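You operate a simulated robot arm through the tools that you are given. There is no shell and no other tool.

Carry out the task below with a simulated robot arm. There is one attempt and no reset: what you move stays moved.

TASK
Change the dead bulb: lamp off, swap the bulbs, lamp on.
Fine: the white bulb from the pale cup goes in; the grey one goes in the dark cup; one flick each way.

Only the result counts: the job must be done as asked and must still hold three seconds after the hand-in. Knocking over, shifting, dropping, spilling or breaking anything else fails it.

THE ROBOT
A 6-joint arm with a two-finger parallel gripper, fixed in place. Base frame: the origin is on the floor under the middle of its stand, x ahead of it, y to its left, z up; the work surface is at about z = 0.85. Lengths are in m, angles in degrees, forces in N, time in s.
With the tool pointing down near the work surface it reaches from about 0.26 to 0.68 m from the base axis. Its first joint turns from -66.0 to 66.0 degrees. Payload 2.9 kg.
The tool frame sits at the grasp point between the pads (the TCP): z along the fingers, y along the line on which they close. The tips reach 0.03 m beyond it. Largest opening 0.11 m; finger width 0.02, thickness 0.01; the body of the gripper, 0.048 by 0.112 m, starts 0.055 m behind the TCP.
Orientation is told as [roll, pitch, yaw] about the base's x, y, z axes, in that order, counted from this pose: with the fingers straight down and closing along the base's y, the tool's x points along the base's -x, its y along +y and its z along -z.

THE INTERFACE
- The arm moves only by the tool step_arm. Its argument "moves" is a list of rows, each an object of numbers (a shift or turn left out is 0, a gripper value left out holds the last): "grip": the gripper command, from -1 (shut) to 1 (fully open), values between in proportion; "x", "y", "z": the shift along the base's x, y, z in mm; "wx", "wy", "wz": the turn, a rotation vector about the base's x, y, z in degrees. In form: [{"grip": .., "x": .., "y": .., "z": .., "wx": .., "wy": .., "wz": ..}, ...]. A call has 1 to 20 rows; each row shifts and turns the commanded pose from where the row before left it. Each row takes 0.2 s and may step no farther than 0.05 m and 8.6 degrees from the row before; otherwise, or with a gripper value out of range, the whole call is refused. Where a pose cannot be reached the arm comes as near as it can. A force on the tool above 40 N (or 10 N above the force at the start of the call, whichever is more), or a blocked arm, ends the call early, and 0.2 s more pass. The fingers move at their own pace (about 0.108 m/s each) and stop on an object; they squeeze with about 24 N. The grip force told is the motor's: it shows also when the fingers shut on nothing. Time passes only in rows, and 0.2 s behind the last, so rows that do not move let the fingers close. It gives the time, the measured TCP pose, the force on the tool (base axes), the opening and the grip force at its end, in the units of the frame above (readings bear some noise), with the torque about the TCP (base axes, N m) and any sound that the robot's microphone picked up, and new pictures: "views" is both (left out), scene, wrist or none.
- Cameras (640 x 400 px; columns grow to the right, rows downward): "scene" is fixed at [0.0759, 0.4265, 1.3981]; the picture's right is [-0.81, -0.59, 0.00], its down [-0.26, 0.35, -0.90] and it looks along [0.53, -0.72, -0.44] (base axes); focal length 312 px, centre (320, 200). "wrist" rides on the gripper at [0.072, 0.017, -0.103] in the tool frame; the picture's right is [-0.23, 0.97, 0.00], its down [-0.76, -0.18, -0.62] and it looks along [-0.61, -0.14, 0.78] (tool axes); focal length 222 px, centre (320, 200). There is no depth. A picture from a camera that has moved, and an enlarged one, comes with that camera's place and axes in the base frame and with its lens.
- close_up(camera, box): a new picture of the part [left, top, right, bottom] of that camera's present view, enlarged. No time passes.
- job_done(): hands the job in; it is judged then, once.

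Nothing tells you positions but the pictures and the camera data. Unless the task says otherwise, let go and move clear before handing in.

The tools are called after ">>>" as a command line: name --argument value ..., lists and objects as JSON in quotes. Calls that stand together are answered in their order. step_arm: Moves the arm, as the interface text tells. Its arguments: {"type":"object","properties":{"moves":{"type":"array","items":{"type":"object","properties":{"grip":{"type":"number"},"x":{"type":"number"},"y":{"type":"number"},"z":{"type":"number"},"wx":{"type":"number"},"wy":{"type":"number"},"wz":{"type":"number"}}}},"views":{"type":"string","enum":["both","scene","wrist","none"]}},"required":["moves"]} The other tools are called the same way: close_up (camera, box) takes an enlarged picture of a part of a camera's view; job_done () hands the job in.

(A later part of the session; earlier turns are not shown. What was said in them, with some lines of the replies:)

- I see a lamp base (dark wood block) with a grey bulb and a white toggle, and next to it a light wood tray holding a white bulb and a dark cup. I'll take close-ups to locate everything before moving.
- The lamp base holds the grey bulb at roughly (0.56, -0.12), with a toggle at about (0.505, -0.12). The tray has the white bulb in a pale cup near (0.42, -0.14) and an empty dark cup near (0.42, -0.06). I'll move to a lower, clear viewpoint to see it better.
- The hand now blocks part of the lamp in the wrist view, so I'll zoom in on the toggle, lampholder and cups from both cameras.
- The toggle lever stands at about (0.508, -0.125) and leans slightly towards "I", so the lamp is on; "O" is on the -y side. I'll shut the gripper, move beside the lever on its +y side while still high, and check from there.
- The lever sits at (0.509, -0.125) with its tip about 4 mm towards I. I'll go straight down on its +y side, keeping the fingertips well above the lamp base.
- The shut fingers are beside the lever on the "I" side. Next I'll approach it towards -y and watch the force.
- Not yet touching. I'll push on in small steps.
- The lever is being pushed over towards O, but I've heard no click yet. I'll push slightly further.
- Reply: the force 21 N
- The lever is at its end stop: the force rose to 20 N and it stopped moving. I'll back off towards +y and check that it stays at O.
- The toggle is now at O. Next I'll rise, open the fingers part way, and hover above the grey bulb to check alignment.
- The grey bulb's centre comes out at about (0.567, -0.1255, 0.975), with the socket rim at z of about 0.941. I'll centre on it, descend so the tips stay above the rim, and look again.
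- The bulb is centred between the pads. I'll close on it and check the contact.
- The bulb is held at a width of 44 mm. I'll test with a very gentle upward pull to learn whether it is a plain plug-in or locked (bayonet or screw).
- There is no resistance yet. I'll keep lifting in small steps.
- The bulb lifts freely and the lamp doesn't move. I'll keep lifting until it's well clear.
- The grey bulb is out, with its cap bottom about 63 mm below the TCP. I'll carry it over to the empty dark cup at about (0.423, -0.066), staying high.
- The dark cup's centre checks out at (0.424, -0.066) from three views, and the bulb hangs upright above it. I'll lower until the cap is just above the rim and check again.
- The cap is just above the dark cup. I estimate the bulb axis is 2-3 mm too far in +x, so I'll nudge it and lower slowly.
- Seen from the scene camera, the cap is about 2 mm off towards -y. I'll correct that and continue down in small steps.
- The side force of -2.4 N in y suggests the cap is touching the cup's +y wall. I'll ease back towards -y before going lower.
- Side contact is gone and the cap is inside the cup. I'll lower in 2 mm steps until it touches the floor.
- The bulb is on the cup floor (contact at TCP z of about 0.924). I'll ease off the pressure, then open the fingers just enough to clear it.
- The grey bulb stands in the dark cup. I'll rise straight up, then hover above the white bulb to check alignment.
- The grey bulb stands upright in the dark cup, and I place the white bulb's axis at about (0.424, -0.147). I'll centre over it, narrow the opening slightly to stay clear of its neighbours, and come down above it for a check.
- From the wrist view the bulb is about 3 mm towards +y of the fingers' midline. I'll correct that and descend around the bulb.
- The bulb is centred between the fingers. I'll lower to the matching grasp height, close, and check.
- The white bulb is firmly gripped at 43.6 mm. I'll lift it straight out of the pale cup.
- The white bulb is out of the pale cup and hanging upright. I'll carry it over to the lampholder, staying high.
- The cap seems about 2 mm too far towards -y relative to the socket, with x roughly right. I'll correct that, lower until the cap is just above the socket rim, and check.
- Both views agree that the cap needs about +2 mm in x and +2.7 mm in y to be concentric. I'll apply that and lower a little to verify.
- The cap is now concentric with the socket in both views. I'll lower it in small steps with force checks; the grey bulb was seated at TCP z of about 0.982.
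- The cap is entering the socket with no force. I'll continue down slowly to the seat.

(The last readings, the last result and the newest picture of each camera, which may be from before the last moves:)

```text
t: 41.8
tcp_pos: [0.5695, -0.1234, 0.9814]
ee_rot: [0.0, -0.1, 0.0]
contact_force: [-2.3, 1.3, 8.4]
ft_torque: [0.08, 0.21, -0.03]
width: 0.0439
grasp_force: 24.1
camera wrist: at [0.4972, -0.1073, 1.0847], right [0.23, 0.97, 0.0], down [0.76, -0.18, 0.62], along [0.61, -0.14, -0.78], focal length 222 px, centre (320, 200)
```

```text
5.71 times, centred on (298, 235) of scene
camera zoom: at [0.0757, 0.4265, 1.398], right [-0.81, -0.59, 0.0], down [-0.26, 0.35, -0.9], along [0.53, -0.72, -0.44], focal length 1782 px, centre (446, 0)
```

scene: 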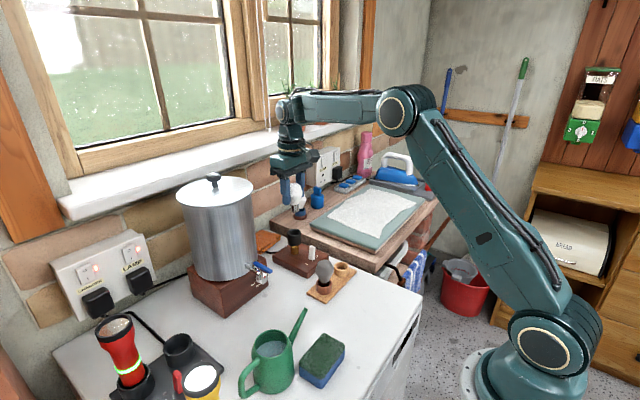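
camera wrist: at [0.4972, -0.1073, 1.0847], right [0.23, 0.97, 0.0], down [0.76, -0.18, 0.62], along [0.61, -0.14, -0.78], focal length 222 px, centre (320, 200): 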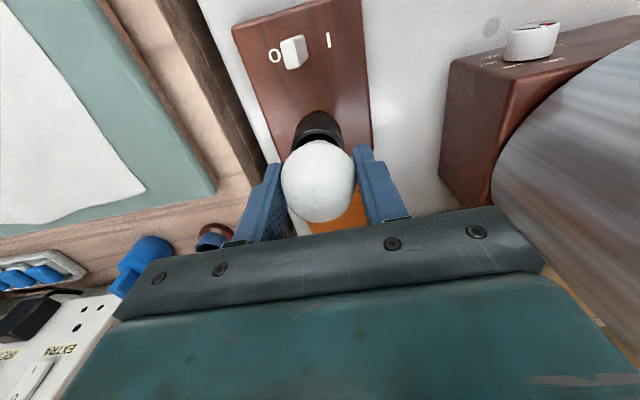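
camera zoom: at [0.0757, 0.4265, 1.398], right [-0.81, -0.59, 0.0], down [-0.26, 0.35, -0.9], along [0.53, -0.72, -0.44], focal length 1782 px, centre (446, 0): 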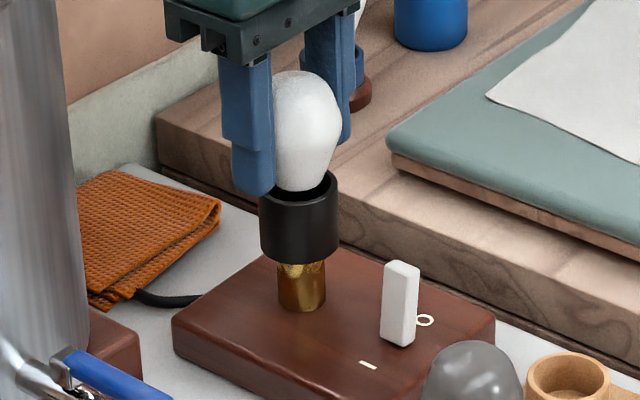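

The white bulb is on the socket floor at the same height the grey one had. I'll take off the pressure and open the fingers gently.

>>> step_arm --moves '[{"z": 0.7}, {}, {"grip": -0.12}, {"grip": 0.05}, {"grip": 0.25}, {}]' --views "wrist"

>>> close_up --camera "scene" --box '[270, 200, 326, 270]'

>>> close_up --camera "wrist" --box '[200, 60, 440, 240]'

```text
t: 43.2
tcp_pos: [0.5697, -0.1234, 0.9815]
ee_rot: [0.0, 0.1, 0.0]
contact_force: [0.2, -0.2, 0.2]
ft_torque: [0.0, 0.02, 0.03]
width: 0.0689
grasp_force: 0.0
camera wrist: at [0.4977, -0.1072, 1.0853], right [0.23, 0.97, 0.0], down [0.76, -0.18, 0.62], along [0.61, -0.14, -0.78], focal length 222 px, centre (320, 200)
```

wrist: 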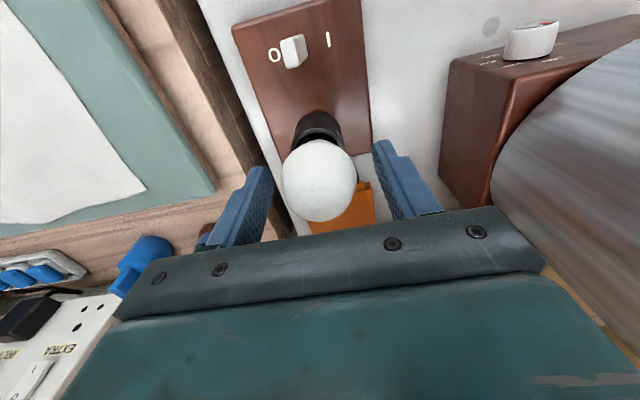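

```text
5.71 times, centred on (298, 235) of scene
camera zoom: at [0.0759, 0.4265, 1.3981], right [-0.81, -0.59, 0.0], down [-0.26, 0.35, -0.9], along [0.53, -0.72, -0.44], focal length 1782 px, centre (446, 0)
```

zoom: 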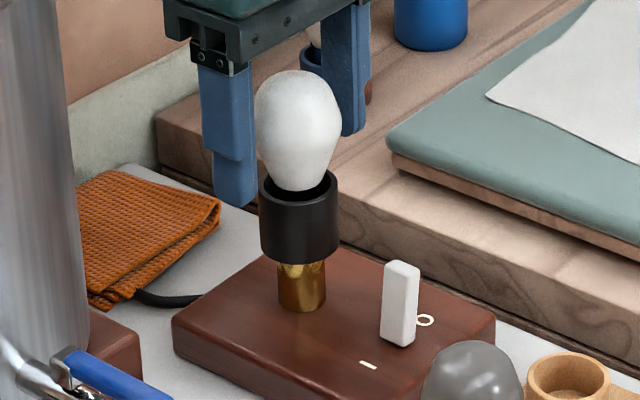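

```text
2.22 times, centred on (320, 150) of wrist
camera zoom: at [0.4977, -0.1072, 1.0853], right [0.23, 0.97, 0.0], down [0.76, -0.18, 0.62], along [0.61, -0.14, -0.78], focal length 494 px, centre (320, 311)
```

zoom: 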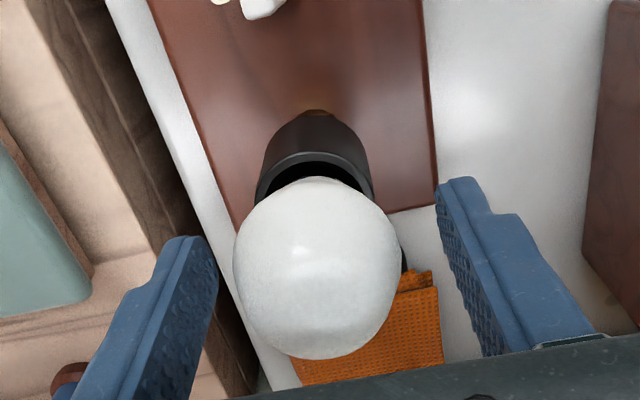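

The white bulb stands seated in the lampholder. I'll rise straight up, shut the gripper, and move above the -y ("O") side of the toggle.

>>> step_arm --moves '[{"z": 15}, {"z": 30}, {"z": 40}, {"z": 25}, {"grip": -1, "x": -35, "y": -21}, {"x": -36, "y": -21}, {}, {}]' --views "both"

>>> close_up --camera "scene" --box '[265, 190, 365, 300]'

>>> close_up --camera "wrist" --box '[240, 40, 440, 240]'

```text
t: 45.0
tcp_pos: [0.4994, -0.1673, 1.0967]
ee_rot: [0.0, 0.0, 0.0]
contact_force: [0.1, 0.6, 0.4]
ft_torque: [-0.01, -0.01, -0.01]
width: 0.0
grasp_force: 24.0
camera wrist: at [0.4276, -0.1507, 1.1992], right [0.23, 0.97, 0.0], down [0.76, -0.18, 0.62], along [0.61, -0.14, -0.78], focal length 222 px, centre (320, 200)
```

scene: 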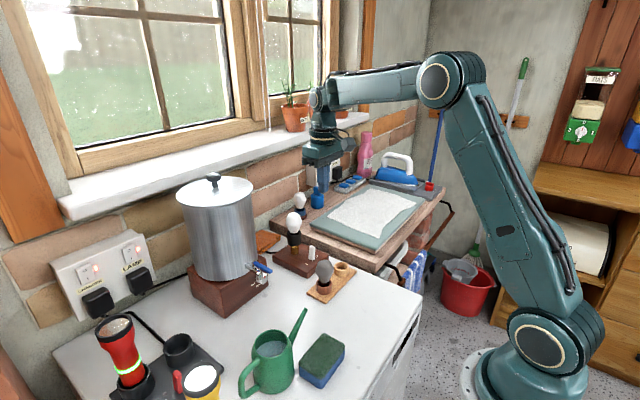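
wrist: 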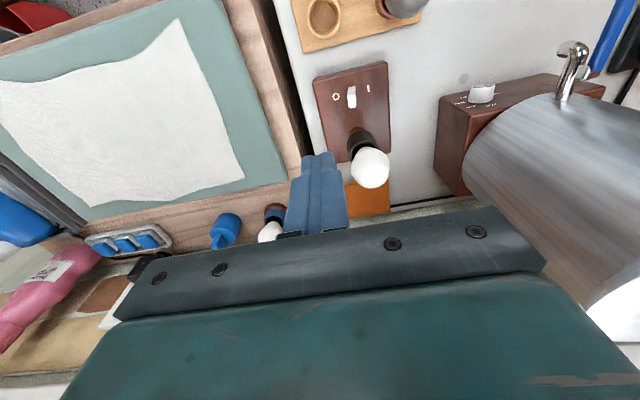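

```text
3.64 times, centred on (315, 245) of scene
camera zoom: at [0.0759, 0.4264, 1.3981], right [-0.81, -0.59, 0.0], down [-0.26, 0.35, -0.9], along [0.53, -0.72, -0.44], focal length 1134 px, centre (338, 36)
```

zoom: 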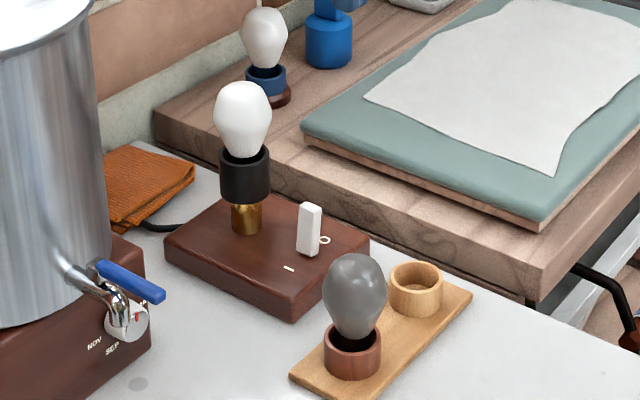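

```text
2.00 times, centred on (340, 140) of wrist
camera zoom: at [0.4276, -0.1507, 1.1992], right [0.23, 0.97, 0.0], down [0.76, -0.18, 0.62], along [0.61, -0.14, -0.78], focal length 444 px, centre (280, 320)
```

zoom: 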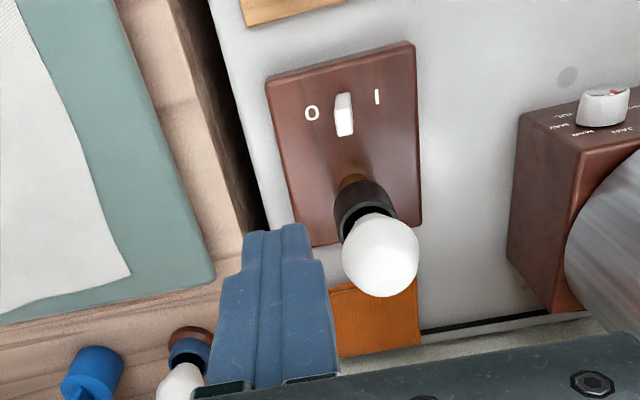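

The white bulb is seated, the grey one is in the dark cup, and the toggle still leans to O. I'll descend on the lever's -y side.

>>> step_arm --moves '[{"z": -42}, {"z": -42}, {"z": -42}, {"z": -42}, {}]' --views "both"

>>> close_up --camera "scene" --box '[275, 210, 345, 290]'

>>> close_up --camera "wrist" --box '[260, 80, 440, 240]'

```text
t: 46.2
tcp_pos: [0.5018, -0.1674, 0.9212]
ee_rot: [0.1, -0.1, 0.0]
contact_force: [0.3, 0.2, -0.4]
ft_torque: [-0.03, 0.03, -0.01]
width: 0.0002
grasp_force: 24.1
camera wrist: at [0.429, -0.1503, 1.0252], right [0.23, 0.97, 0.0], down [0.76, -0.18, 0.62], along [0.61, -0.14, -0.78], focal length 222 px, centre (320, 200)
```

scene: 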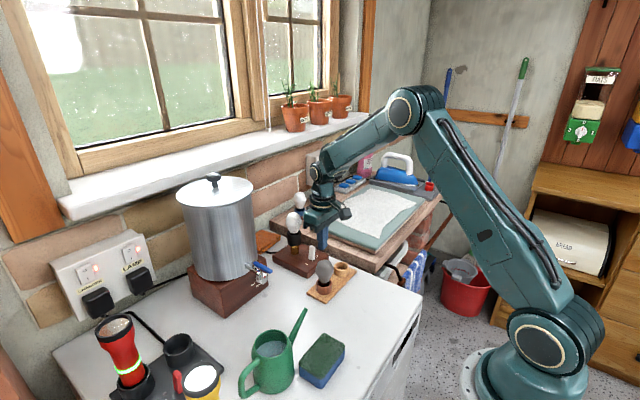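
wrist: 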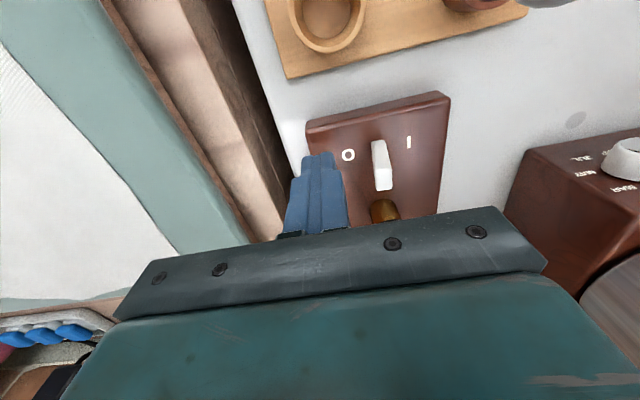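

```text
5.00 times, centred on (310, 250) of scene
camera zoom: at [0.0759, 0.4265, 1.3981], right [-0.81, -0.59, 0.0], down [-0.26, 0.35, -0.9], along [0.53, -0.72, -0.44], focal length 1559 px, centre (370, -50)
```

zoom: 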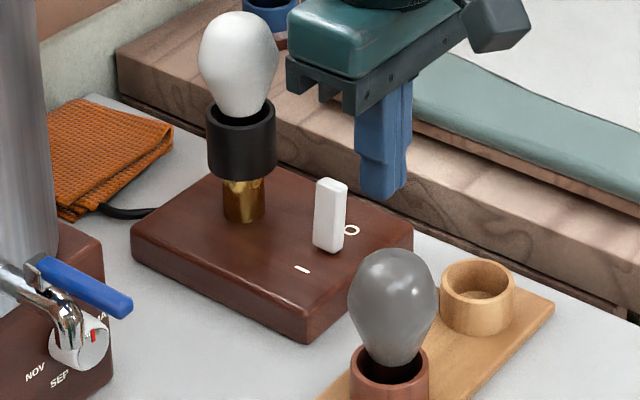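

```text
2.50 times, centred on (350, 160) of wrist
camera zoom: at [0.429, -0.1503, 1.0252], right [0.23, 0.97, 0.0], down [0.76, -0.18, 0.62], along [0.61, -0.14, -0.78], focal length 555 px, centre (245, 300)
```

zoom: 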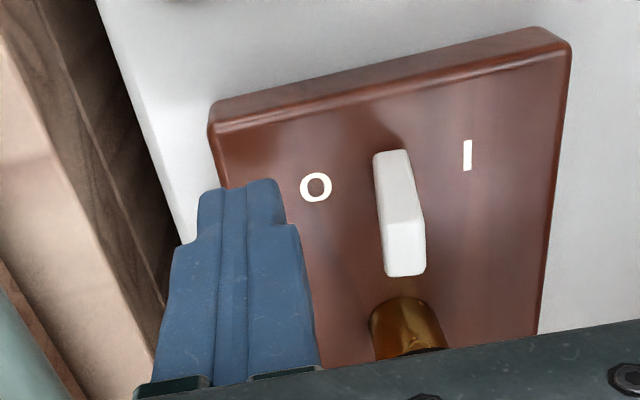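

The fingertips are beside the lever on the "O" side, slightly low. I'll raise about 5 mm to match the earlier push height and move towards +y.

>>> step_arm --moves '[{"z": 5, "x": -2}, {"y": 5}, {"y": 5}, {"y": 4}, {}]' --views "wrist"

>>> close_up --camera "wrist" --box '[260, 80, 440, 240]'

```text
t: 47.4
tcp_pos: [0.4965, -0.1508, 0.9266]
ee_rot: [0.0, 0.0, 0.0]
contact_force: [1.2, 0.0, -0.8]
ft_torque: [-0.02, -0.01, -0.03]
width: 0.0
grasp_force: 24.4
camera wrist: at [0.4245, -0.1354, 1.0315], right [0.23, 0.97, 0.0], down [0.76, -0.18, 0.62], along [0.61, -0.14, -0.78], focal length 222 px, centre (320, 200)
```

wrist: 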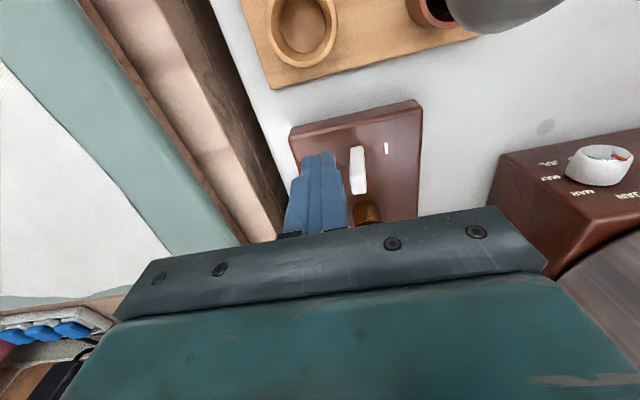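

```text
2.50 times, centred on (350, 160) of wrist
camera zoom: at [0.4245, -0.1354, 1.0315], right [0.23, 0.97, 0.0], down [0.76, -0.18, 0.62], along [0.61, -0.14, -0.78], focal length 555 px, centre (245, 300)
```

zoom: 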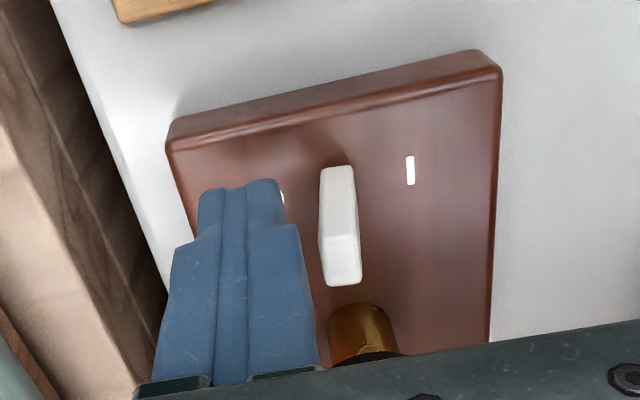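

>>> step_arm --moves '[{"y": 3}, {"y": 2}, {}]' --views "none"

>>> step_arm --moves '[{"y": 2}, {"y": 2}, {}]' --views "none"

>>> step_arm --moves '[{"y": 2}, {"y": 1}, {}]' --views "wrist"

>>> close_up --camera "wrist" --box '[260, 80, 440, 240]'

```text
t: 48.2
tcp_pos: [0.4972, -0.1469, 0.9294]
ee_rot: [0.0, 0.0, 0.0]
contact_force: [0.0, -0.5, -0.3]
ft_torque: [0.01, 0.04, -0.01]
width: 0.0
grasp_force: 24.2
```

```text
t: 49.0
tcp_pos: [0.4968, -0.1433, 0.9291]
ee_rot: [0.1, 0.0, 0.0]
contact_force: [0.7, -1.6, 0.5]
ft_torque: [0.03, -0.04, 0.03]
width: 0.0001
grasp_force: 23.8
```

```text
t: 49.8
tcp_pos: [0.4961, -0.1395, 0.9278]
ee_rot: [0.0, 0.1, 0.0]
contact_force: [0.1, 0.3, -0.3]
ft_torque: [0.01, 0.01, -0.01]
width: 0.0
grasp_force: 24.1
camera wrist: at [0.4249, -0.1232, 1.0322], right [0.23, 0.97, 0.0], down [0.76, -0.18, 0.62], along [0.61, -0.14, -0.78], focal length 222 px, centre (320, 200)
```

wrist: 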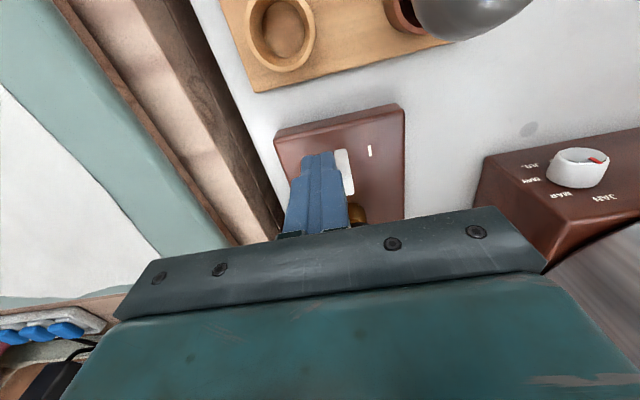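

```text
2.50 times, centred on (350, 160) of wrist
camera zoom: at [0.4249, -0.1232, 1.0322], right [0.23, 0.97, 0.0], down [0.76, -0.18, 0.62], along [0.61, -0.14, -0.78], focal length 555 px, centre (245, 300)
```

zoom: 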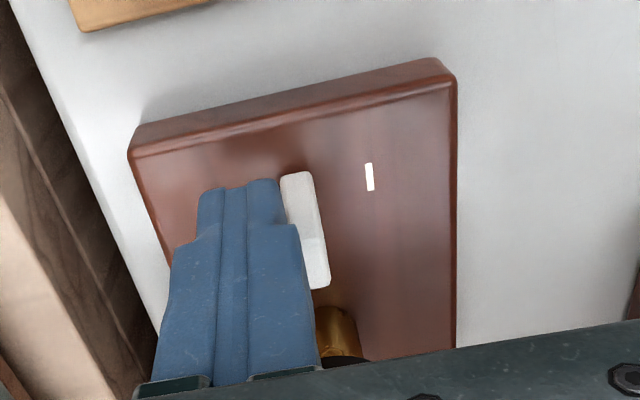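

The finger is now pushing the lever. By symmetry with the first flick, the end stop should come at TCP y of about -0.1355, so I'll continue in small steps.

>>> step_arm --moves '[{"y": 1.5}, {}]' --views "none"

>>> step_arm --moves '[{"y": 1.5}, {}]' --views "none"

>>> step_arm --moves '[{"y": 1.5}, {}]' --views "wrist"

>>> close_up --camera "wrist" --box '[260, 80, 440, 240]'

>>> close_up --camera "scene" --box '[275, 210, 345, 290]'

```text
t: 50.4
tcp_pos: [0.4964, -0.1398, 0.9292]
ee_rot: [0.0, 0.0, 0.0]
contact_force: [0.5, 0.1, -0.5]
ft_torque: [0.02, 0.0, 0.01]
width: 0.0
grasp_force: 24.0
```

```text
t: 51.0
tcp_pos: [0.4964, -0.1372, 0.929]
ee_rot: [0.1, 0.0, -0.1]
contact_force: [-0.1, 0.7, -0.4]
ft_torque: [0.01, 0.0, 0.01]
width: 0.0
grasp_force: 24.3
```

```text
t: 51.6
tcp_pos: [0.4963, -0.1369, 0.9282]
ee_rot: [0.0, -0.1, -0.3]
contact_force: [-1.0, -8.6, -0.4]
ft_torque: [-0.28, 0.06, 0.03]
width: 0.0001
grasp_force: 24.1
camera wrist: at [0.4246, -0.1196, 1.0326], right [0.23, 0.97, 0.0], down [0.76, -0.18, 0.62], along [0.61, -0.14, -0.78], focal length 222 px, centre (320, 200)
```

wrist: 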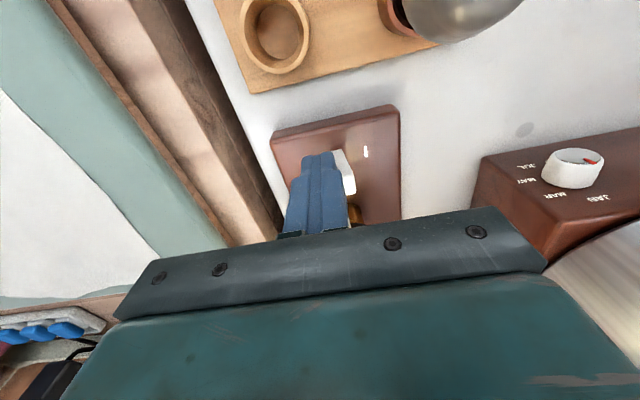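

```text
2.50 times, centred on (350, 160) of wrist
camera zoom: at [0.4246, -0.1196, 1.0326], right [0.23, 0.97, 0.0], down [0.76, -0.18, 0.62], along [0.61, -0.14, -0.78], focal length 555 px, centre (245, 300)
```

zoom: 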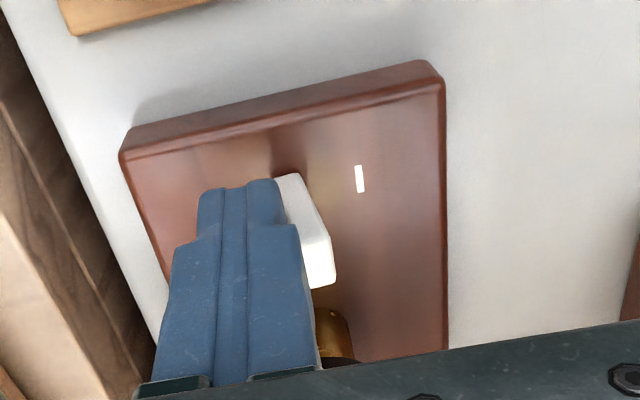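

```text
5.00 times, centred on (310, 250) of scene
camera zoom: at [0.0759, 0.4262, 1.3981], right [-0.81, -0.59, 0.0], down [-0.26, 0.35, -0.9], along [0.53, -0.72, -0.44], focal length 1559 px, centre (370, -50)
```

zoom: 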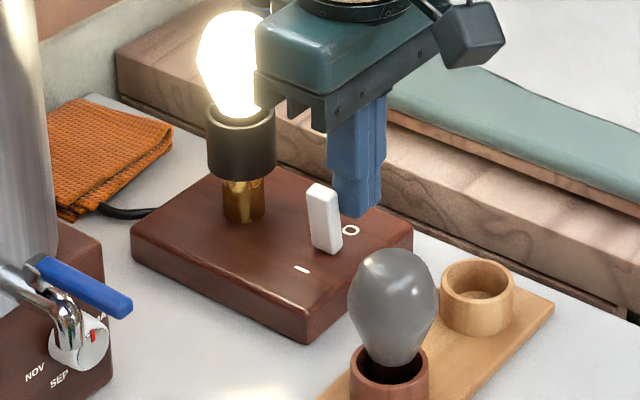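

The lamp is lit and the lever is at its "I" stop. I'll back off towards -y, then rise clear.

>>> step_arm --moves '[{"y": -5}, {"y": -8}, {"y": -10}, {"y": -6}, {}]' --views "wrist"

>>> close_up --camera "scene" --box '[275, 210, 345, 290]'

>>> close_up --camera "wrist" --box '[260, 80, 440, 240]'

```text
t: 52.8
tcp_pos: [0.4959, -0.1631, 0.9286]
ee_rot: [0.1, 0.0, 0.0]
contact_force: [-0.5, 0.1, -0.2]
ft_torque: [-0.02, 0.02, 0.01]
width: 0.0
grasp_force: 24.0
camera wrist: at [0.4245, -0.148, 1.0324], right [0.23, 0.97, 0.0], down [0.76, -0.18, 0.62], along [0.61, -0.14, -0.78], focal length 222 px, centre (320, 200)
```

wrist: 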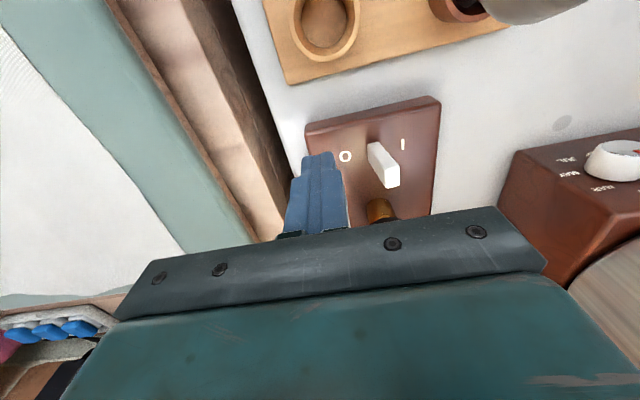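

```text
5.00 times, centred on (310, 250) of scene
camera zoom: at [0.0759, 0.4264, 1.3981], right [-0.81, -0.59, 0.0], down [-0.26, 0.35, -0.9], along [0.53, -0.72, -0.44], focal length 1559 px, centre (370, -50)
```

zoom: 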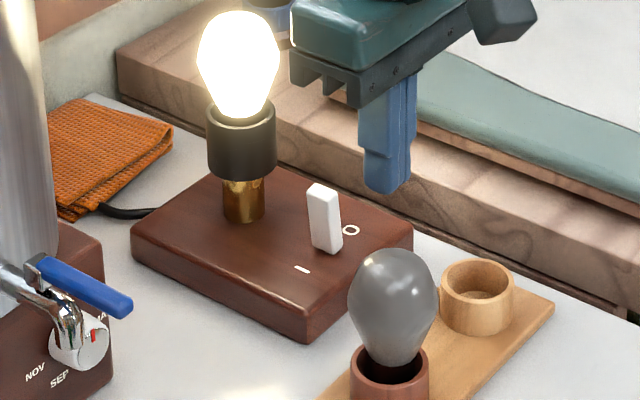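

```text
2.50 times, centred on (350, 160) of wrist
camera zoom: at [0.4245, -0.148, 1.0324], right [0.23, 0.97, 0.0], down [0.76, -0.18, 0.62], along [0.61, -0.14, -0.78], focal length 555 px, centre (245, 300)
```

zoom: 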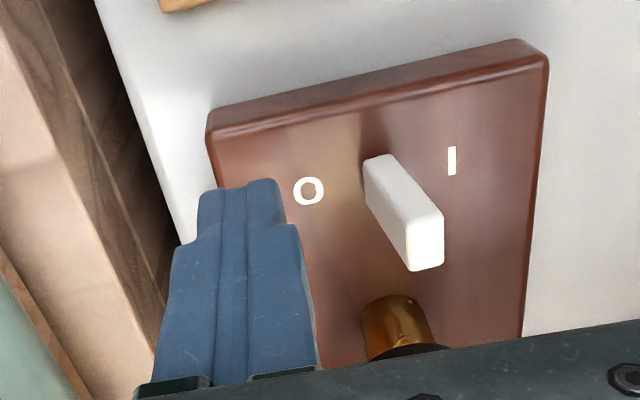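

The toggle stays at I and the lamp stays lit. I'll rise well clear and do a final check of the whole scene.

>>> step_arm --moves '[{"z": 40}, {"z": 45}, {"z": 45}, {"z": 40}, {"x": -40, "z": 20}, {"x": -40, "z": 20}, {"x": -40, "grip": 0}, {}, {}]' --views "both"

>>> close_up --camera "scene" --box '[255, 190, 375, 310]'

>>> close_up --camera "wrist" --box '[280, 40, 440, 240]'

```text
t: 54.8
tcp_pos: [0.3753, -0.163, 1.1392]
ee_rot: [0.0, -0.1, -0.1]
contact_force: [-0.3, -0.5, 0.3]
ft_torque: [-0.02, -0.04, 0.03]
width: 0.0552
grasp_force: 0.0
camera wrist: at [0.3045, -0.147, 1.2432], right [0.23, 0.97, 0.0], down [0.76, -0.18, 0.62], along [0.61, -0.14, -0.78], focal length 222 px, centre (320, 200)
```

scene: 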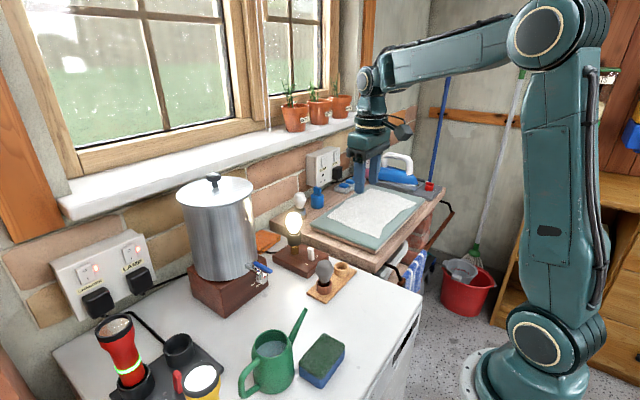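
wrist: 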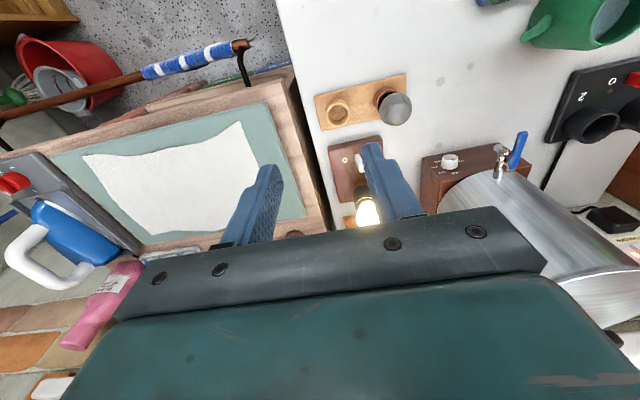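

```text
3.33 times, centred on (315, 250) of scene
camera zoom: at [0.0759, 0.4265, 1.3981], right [-0.81, -0.59, 0.0], down [-0.26, 0.35, -0.9], along [0.53, -0.72, -0.44], focal length 1039 px, centre (337, 33)
```

zoom: 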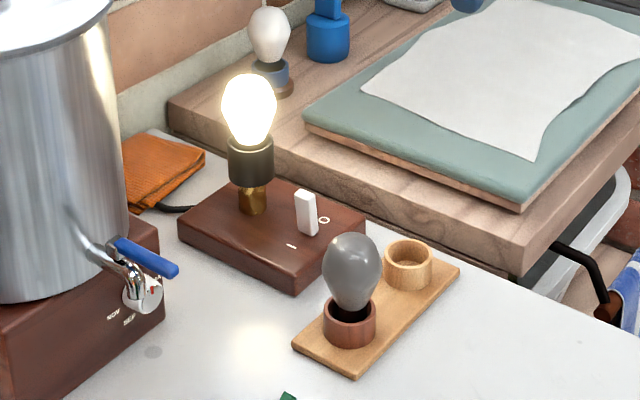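

```text
2.00 times, centred on (360, 140) of wrist
camera zoom: at [0.3045, -0.147, 1.2432], right [0.23, 0.97, 0.0], down [0.76, -0.18, 0.62], along [0.61, -0.14, -0.78], focal length 444 px, centre (240, 320)
```

zoom: 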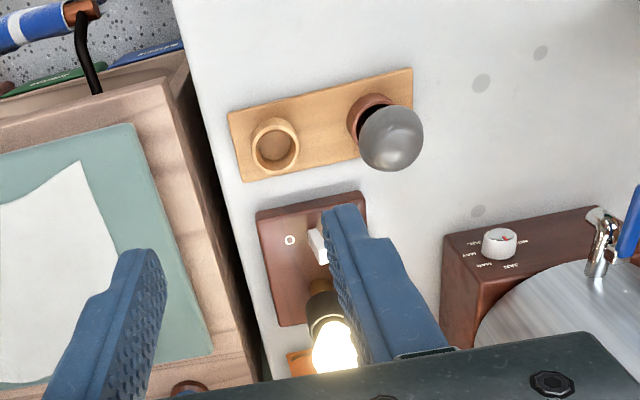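

The white bulb is seated in the lamp and lit, and the grey bulb stands in the dark cup. The pale cup is empty, the toggle is at I, nothing else has moved, and the arm is clear, so I'm handing the job in.

>>> job_done

```text
The job is handed in.
```

The bulb swap is done and handed in. The white bulb from the pale cup is now in the lamp and lit, and the grey one is standing in the dark cup.

I flicked the toggle once to O before the swap and once back to I after. The lamp was still lit after the arm backed off.

In the last pictures nothing else had been knocked or shifted, and the arm was clear with its gripper empty. The hand-in gave no verdict beyond confirming it was received.
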